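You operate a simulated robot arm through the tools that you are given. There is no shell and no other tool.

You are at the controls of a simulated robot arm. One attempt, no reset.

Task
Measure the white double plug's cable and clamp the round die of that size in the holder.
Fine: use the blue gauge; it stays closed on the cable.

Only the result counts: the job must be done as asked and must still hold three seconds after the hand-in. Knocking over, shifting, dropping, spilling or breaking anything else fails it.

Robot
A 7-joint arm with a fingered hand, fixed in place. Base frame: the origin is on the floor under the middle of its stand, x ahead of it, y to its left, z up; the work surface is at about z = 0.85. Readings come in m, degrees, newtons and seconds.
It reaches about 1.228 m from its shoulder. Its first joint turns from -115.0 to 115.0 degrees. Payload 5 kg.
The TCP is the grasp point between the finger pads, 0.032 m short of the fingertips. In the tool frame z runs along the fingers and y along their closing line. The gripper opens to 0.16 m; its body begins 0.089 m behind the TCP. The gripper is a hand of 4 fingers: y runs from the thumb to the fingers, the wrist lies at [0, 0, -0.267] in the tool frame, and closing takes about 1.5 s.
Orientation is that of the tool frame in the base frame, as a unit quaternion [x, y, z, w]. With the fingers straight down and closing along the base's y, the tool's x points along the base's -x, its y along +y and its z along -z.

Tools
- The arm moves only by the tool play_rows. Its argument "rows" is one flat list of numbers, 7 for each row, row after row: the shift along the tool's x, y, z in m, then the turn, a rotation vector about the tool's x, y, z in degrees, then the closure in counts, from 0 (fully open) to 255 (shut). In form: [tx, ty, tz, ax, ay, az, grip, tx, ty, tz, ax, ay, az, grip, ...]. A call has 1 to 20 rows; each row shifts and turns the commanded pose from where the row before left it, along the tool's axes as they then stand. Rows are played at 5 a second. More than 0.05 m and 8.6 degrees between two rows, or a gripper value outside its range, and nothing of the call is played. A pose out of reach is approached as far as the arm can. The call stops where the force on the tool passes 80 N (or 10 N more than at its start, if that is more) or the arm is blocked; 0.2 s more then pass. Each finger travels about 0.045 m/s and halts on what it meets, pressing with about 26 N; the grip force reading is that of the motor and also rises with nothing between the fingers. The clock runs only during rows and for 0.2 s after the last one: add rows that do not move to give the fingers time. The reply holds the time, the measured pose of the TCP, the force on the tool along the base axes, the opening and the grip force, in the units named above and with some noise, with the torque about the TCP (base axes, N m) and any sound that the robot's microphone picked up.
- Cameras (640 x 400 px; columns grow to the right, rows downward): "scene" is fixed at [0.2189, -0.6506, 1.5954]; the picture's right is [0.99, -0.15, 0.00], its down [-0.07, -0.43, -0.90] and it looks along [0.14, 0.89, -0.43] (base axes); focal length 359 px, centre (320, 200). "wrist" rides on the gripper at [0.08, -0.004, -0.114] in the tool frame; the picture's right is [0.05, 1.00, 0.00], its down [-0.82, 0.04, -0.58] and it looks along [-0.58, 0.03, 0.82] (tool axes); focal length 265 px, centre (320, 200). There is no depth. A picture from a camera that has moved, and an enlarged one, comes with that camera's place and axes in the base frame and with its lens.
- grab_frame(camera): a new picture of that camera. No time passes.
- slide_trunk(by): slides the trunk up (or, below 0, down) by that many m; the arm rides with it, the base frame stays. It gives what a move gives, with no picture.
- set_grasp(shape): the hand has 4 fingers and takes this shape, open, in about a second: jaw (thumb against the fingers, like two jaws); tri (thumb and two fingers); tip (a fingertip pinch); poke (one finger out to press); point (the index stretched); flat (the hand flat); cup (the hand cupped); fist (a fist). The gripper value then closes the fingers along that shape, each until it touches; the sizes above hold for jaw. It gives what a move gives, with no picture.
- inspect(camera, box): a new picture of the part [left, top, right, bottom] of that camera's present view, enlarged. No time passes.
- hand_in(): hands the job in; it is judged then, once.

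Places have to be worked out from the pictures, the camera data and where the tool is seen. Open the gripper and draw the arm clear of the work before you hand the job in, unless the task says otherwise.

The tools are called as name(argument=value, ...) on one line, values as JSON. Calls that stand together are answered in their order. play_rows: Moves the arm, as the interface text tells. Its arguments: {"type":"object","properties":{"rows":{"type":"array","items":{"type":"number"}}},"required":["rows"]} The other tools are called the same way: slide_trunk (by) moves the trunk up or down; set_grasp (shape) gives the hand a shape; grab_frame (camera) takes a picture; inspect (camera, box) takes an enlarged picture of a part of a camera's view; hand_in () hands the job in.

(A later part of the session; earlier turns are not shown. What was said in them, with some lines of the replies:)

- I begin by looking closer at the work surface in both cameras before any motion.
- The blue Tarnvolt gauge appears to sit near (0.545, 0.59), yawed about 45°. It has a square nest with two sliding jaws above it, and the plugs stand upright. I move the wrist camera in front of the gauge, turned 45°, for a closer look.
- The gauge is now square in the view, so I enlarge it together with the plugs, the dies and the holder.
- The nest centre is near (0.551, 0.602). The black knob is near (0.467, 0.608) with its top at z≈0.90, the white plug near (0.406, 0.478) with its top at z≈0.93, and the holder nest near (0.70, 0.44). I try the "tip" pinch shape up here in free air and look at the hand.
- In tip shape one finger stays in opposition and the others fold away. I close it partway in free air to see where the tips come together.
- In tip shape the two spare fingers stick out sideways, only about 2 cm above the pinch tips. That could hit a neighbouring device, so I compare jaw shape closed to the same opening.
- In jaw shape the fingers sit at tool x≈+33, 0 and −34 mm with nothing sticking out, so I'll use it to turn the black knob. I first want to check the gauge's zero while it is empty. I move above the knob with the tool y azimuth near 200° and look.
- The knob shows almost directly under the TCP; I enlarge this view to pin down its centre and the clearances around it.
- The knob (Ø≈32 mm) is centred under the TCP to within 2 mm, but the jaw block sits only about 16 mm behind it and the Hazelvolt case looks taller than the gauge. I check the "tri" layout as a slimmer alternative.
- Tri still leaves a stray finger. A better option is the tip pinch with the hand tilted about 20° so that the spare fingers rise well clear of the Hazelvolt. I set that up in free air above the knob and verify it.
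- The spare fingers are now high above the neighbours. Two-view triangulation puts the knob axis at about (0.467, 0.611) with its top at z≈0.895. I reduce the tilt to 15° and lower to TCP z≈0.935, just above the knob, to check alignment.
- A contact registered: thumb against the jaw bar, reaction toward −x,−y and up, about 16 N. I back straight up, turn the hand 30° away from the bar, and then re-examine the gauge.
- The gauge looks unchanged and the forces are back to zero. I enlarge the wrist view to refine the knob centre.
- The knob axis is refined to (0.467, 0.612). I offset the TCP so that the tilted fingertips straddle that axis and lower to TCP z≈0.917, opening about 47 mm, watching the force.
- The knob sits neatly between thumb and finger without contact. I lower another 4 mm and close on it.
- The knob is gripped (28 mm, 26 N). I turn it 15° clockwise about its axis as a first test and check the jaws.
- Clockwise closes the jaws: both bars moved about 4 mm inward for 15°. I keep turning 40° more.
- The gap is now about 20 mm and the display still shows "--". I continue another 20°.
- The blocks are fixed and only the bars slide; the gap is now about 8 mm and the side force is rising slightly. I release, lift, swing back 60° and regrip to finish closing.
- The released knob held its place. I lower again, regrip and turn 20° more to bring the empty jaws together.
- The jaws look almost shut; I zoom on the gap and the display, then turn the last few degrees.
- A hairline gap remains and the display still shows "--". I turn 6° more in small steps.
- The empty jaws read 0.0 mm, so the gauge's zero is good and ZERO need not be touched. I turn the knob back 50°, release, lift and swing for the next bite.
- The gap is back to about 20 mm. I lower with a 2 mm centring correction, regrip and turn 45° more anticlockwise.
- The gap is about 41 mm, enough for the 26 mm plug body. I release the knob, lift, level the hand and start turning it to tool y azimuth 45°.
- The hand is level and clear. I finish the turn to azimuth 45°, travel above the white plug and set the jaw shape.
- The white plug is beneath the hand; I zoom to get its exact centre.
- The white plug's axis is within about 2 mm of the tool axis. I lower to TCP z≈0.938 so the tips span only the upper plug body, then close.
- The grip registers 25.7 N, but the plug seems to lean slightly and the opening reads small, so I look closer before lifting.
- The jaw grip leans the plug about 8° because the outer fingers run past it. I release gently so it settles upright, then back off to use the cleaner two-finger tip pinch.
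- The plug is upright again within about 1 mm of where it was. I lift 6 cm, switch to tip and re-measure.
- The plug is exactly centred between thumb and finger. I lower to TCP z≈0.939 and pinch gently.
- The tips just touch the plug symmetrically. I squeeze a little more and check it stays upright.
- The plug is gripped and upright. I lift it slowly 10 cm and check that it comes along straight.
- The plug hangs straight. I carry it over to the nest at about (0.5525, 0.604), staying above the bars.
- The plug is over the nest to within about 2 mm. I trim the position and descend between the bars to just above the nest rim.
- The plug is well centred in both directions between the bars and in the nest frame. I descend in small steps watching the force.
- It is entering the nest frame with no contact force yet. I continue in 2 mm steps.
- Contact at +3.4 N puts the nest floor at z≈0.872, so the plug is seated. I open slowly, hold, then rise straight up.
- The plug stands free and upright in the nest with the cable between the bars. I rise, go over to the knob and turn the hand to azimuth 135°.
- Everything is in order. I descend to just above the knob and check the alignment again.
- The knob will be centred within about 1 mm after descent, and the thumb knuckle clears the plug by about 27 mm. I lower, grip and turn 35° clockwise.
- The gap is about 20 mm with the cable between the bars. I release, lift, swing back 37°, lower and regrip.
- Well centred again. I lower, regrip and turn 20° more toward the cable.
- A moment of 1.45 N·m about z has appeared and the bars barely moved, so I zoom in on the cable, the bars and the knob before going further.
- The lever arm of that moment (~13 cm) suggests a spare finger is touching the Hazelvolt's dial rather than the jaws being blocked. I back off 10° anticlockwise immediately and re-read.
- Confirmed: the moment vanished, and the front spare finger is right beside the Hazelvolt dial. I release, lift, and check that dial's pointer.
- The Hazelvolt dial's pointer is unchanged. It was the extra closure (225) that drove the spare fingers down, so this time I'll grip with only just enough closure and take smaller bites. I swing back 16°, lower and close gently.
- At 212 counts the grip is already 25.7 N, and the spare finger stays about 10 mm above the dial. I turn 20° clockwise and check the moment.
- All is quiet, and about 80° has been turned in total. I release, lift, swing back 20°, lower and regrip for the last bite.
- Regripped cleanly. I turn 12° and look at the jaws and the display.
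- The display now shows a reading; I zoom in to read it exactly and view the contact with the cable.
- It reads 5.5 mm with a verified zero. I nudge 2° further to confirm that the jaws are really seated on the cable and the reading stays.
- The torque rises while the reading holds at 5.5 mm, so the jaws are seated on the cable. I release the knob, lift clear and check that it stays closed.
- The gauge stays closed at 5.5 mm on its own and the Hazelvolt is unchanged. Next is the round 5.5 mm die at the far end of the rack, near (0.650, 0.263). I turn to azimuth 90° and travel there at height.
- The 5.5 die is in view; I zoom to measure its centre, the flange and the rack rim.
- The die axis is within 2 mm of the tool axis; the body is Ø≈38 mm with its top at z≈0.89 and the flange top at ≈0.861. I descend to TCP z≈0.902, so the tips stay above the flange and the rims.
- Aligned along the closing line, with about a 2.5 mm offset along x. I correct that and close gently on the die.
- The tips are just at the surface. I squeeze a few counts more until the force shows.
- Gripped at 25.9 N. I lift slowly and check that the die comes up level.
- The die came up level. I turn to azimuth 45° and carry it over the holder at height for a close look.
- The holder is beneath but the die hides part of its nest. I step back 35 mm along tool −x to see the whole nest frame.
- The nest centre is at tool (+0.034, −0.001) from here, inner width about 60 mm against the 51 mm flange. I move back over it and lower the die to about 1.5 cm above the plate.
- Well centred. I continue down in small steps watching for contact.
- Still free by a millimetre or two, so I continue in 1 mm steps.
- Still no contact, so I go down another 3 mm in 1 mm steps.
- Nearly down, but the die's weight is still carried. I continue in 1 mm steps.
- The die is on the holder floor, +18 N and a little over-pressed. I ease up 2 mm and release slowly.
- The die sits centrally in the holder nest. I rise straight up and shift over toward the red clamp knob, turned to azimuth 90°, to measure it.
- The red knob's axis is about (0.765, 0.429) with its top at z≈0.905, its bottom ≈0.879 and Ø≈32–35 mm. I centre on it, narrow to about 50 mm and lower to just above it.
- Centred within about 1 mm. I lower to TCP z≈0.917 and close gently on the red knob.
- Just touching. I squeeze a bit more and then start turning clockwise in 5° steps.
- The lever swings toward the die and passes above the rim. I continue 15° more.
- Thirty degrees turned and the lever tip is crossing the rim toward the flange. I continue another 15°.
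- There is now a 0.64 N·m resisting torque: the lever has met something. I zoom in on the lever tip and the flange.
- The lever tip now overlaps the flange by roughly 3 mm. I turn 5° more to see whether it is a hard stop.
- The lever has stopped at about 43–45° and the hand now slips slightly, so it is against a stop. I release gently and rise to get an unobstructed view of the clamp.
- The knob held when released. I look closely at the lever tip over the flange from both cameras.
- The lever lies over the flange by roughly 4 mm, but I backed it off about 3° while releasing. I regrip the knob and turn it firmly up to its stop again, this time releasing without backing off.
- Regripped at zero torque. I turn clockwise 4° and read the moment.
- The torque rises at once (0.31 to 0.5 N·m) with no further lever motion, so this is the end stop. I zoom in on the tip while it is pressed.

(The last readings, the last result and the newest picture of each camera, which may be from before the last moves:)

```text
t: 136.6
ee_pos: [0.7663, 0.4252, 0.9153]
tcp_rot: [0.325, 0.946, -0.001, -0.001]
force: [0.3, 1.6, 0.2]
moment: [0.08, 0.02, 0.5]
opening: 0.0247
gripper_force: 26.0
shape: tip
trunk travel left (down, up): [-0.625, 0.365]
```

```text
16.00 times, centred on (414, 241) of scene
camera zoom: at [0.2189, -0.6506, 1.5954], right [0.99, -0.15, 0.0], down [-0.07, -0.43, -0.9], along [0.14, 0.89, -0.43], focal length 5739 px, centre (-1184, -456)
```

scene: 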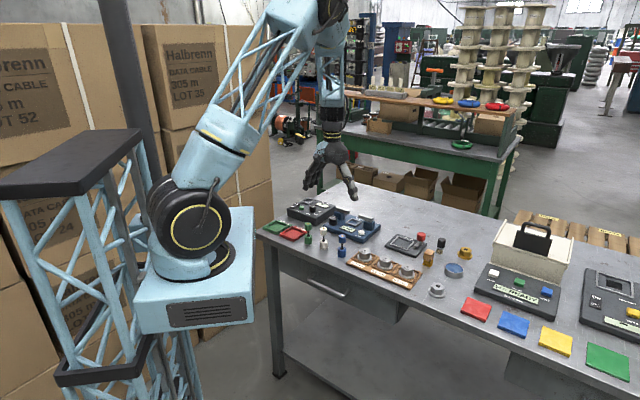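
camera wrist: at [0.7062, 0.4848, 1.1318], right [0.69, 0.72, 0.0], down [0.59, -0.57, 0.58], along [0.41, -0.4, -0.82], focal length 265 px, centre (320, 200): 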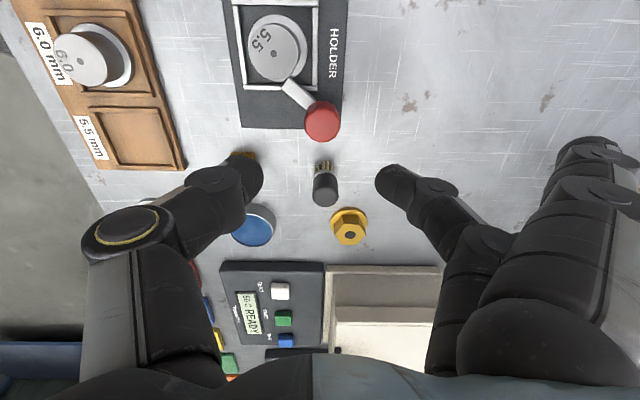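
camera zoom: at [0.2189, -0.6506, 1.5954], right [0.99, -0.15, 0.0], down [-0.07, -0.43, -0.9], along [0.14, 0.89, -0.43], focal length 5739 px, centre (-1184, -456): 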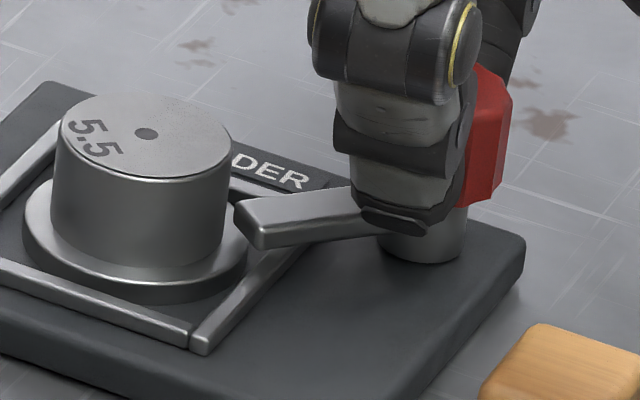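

The lever is at its end stop, lying over the flange. I now open straight away without backing off, rise, and draw the arm back.

play_rows(rows=[0, 0, 0, 0, 0, 0, 212, 0, 0, 0, 0, 0, 0, 205, 0, 0, 0, 0, 0, 0, 195, 0, 0, 0, 0, 0, 0, 182, 0, 0, 0, 0, 0, 0, 175, 0, 0, -0.015, 0, 0, 0, 175, 0, 0, -0.025, 0, 0, 0, 165, 0, 0, -0.03, 0, 0, 0, 150, 0, 0, -0.03, 0, 0, 0, 150, 0, 0, -0.03, 0, 0, 0, 150, 0, 0, 0, 0, 0, 0, 150])

inspect(camera="scene", box=[390, 218, 438, 254])

grab_frame(camera="wrist")

inspect(camera="wrist", box=[210, 0, 370, 130])

```text
t: 139.0
ee_pos: [0.7661, 0.4271, 1.0457]
tcp_rot: [0.325, 0.946, -0.001, 0.0]
force: [0.8, 0.8, -0.6]
moment: [0.0, 0.05, 0.02]
opening: 0.0654
gripper_force: 0.1
shape: tip
trunk travel left (down, up): [-0.625, 0.365]
```

```text
11.11 times, centred on (414, 236) of scene
camera zoom: at [0.2189, -0.6506, 1.5954], right [0.99, -0.15, 0.0], down [-0.07, -0.43, -0.9], along [0.14, 0.89, -0.43], focal length 3986 px, centre (-724, -200)
```

zoom: 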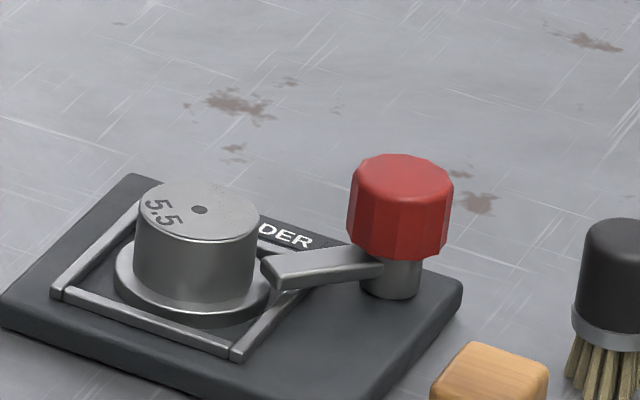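

```text
taken
camera wrist: at [0.6995, 0.475, 1.1586], right [0.57, 0.82, 0.0], down [0.67, -0.47, 0.58], along [0.47, -0.33, -0.82], focal length 265 px, centre (320, 200)
```

wrist: 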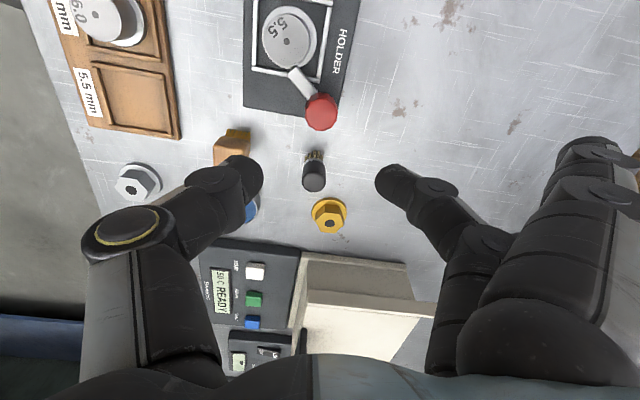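

```text
3.08 times, centred on (290, 65) of wrist
camera zoom: at [0.6995, 0.475, 1.1586], right [0.57, 0.82, 0.0], down [0.67, -0.47, 0.58], along [0.47, -0.33, -0.82], focal length 817 px, centre (412, 615)
```

zoom: 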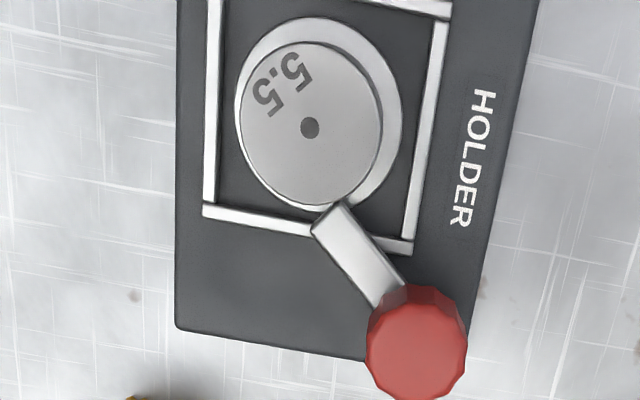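

The die is centred, with the lever at its end stop above the flange, and it stays there. I raise the arm, open the hand and go back to near the starting pose, then check the whole bench.

play_rows(rows=[0, 0, -0.03, 0, 0, 0, 150, 0, 0, -0.03, 0, 0, 0, 150, 0, 0, -0.03, 0, 0, 0, 150, 0, 0, -0.035, 0, 0, 0, 120, 0.0347, -0.0271, 0, 0, 0, 0, 80, 0.0347, -0.0271, 0, 0, 0, 0, 40, 0.0347, -0.0271, 0, 0, 0, 0, 0, 0.0347, -0.0271, 0, 0, 0, 0, 0, 0.0347, -0.0271, 0, 0, 0, 0, 0, 0.0347, -0.0271, 0, 0, 0, 0, 0, 0, 0, 0, 0, 0, 0, 0, 0, 0, 0, 0, 0, 0, 0])

grab_frame(camera="scene")

inspect(camera="scene", box=[250, 180, 410, 280])

inspect(camera="scene", box=[340, 200, 500, 300])

grab_frame(camera="wrist")

```text
t: 141.6
ee_pos: [0.5012, 0.4259, 1.1692]
tcp_rot: [0.325, 0.946, 0.0, 0.0]
force: [0.3, 0.1, 0.2]
moment: [-0.01, -0.03, 0.03]
opening: 0.16
gripper_force: 0.2
shape: tip
trunk travel left (down, up): [-0.625, 0.365]
```

```text
taken
```

scene: 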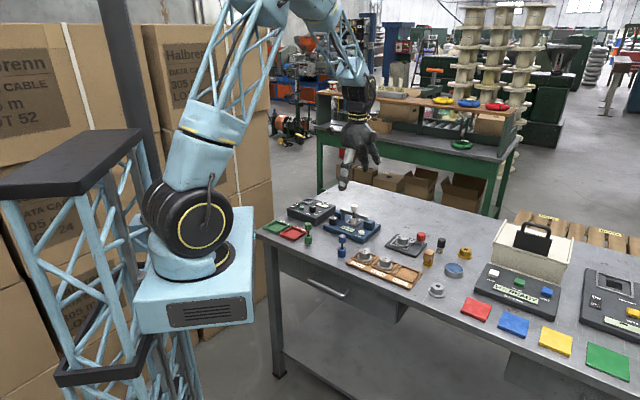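

```text
4.00 times, centred on (330, 230) of scene
camera zoom: at [0.2189, -0.6506, 1.5954], right [0.99, -0.15, 0.0], down [-0.07, -0.43, -0.9], along [0.14, 0.89, -0.43], focal length 1435 px, centre (280, 80)
```

zoom: 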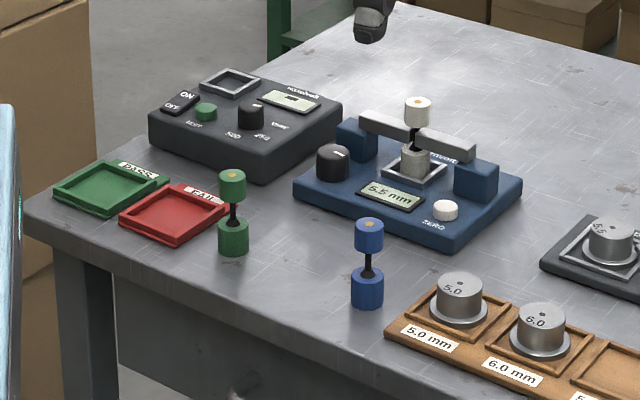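

```text
4.00 times, centred on (420, 250) of scene
camera zoom: at [0.2189, -0.6506, 1.5954], right [0.99, -0.15, 0.0], down [-0.07, -0.43, -0.9], along [0.14, 0.89, -0.43], focal length 1435 px, centre (-80, 0)
```

zoom: 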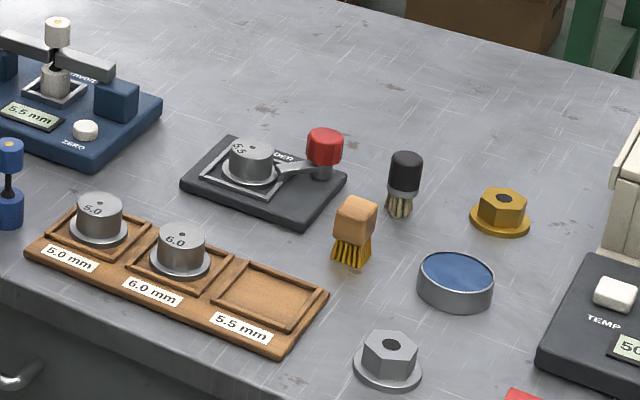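

```text
taken
camera wrist: at [0.4351, 0.4734, 1.2813], right [0.57, 0.82, 0.0], down [0.67, -0.47, 0.58], along [0.47, -0.33, -0.82], focal length 265 px, centre (320, 200)
```

wrist: 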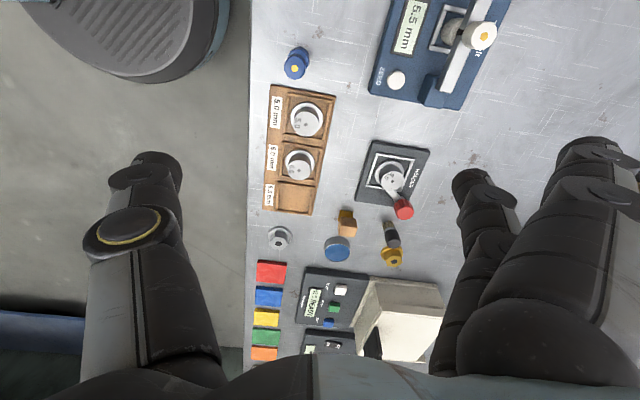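

Everything else looks untouched: the gauge reads 5.5 mm on the white plug and the other plugs, dies and devices are in place. One last close look at the clamp and the Hazelvolt before handing in.

inspect(camera="wrist", box=[352, 135, 432, 225])

inspect(camera="scene", box=[394, 226, 430, 250])

inspect(camera="scene", box=[280, 190, 344, 230])

```text
4.44 times, centred on (392, 180) of wrist
camera zoom: at [0.4351, 0.4734, 1.2813], right [0.57, 0.82, 0.0], down [0.67, -0.47, 0.58], along [0.47, -0.33, -0.82], focal length 1180 px, centre (0, 289)
```

zoom: 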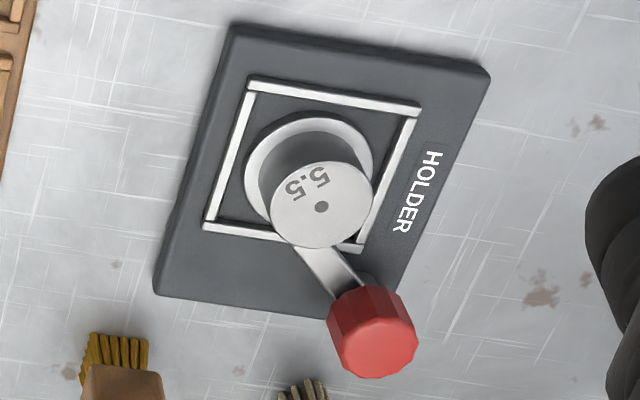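

```text
16.00 times, centred on (412, 238) of scene
camera zoom: at [0.2189, -0.6506, 1.5954], right [0.99, -0.15, 0.0], down [-0.07, -0.43, -0.9], along [0.14, 0.89, -0.43], focal length 5739 px, centre (-1152, -408)
```

zoom: 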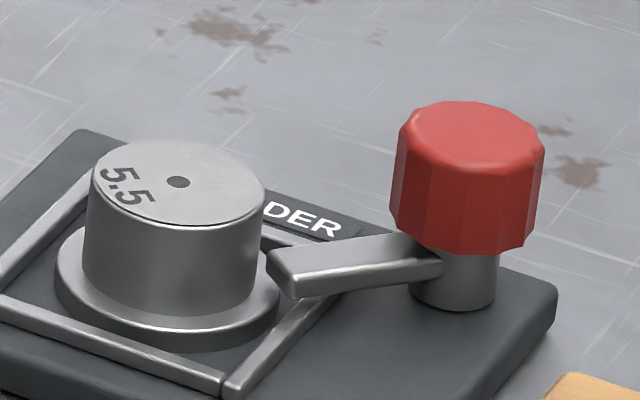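

```text
10.00 times, centred on (312, 210) of scene
camera zoom: at [0.2189, -0.6506, 1.5954], right [0.99, -0.15, 0.0], down [-0.07, -0.43, -0.9], along [0.14, 0.89, -0.43], focal length 3587 px, centre (400, 100)
```

zoom: 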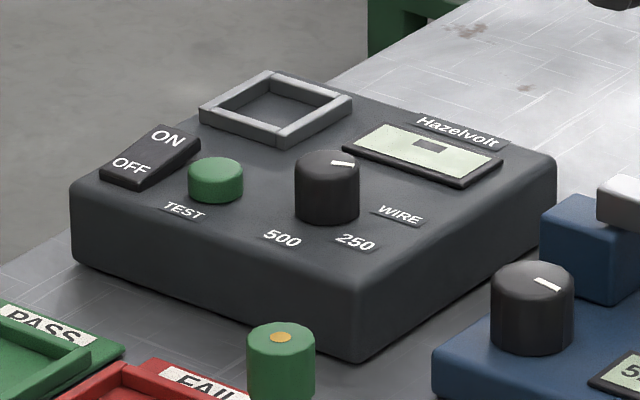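

The white double plug's cable measures 5.5 mm. I had checked that the empty gauge reads 0.0 first. The gauge stays closed on the cable, and the round 5.5 die is in the holder with the clamp lever at its stop over the flange. The hand is open and clear and nothing else has visibly moved, so I hand in.

hand_in()

```text
The job is handed in.
```

The white double plug's cable measures 5.5 mm, and the round 5.5 mm die is in the holder with the clamp lever turned to its stop. I've handed the job in, but no verdict has come back yet.

- **Measurement:** I closed the blue gauge empty first and it read 0.0, so I left ZERO alone. With the white plug in the nest it read 5.5 mm. It still showed that, closed on the cable, in the last pictures before hand-in.
- **Clamp:** The die sits roughly centred in the holder nest, about 2 mm toward the knob. The lever stops after about 45° of turn, with its tip a few millimetres over the die's flange. The die did not visibly shift when I pressed the lever against that stop, so I took it as fully closed. I could not confirm this beyond the pictures and the torque reading.
- **Contacts along the way:**
  - The hand touched a gauge bar lightly once while I was working the knob, about 16 N.
  - A spare finger once pressed beside the Hazelvolt dial. Its pointer looks unchanged in every picture since.
  - My first grip on the white plug made it lean about 8°, and it settled upright when I let go.

Everything else on the bench looked in place in the final pictures, and the hand was open and drawn back to its starting area.
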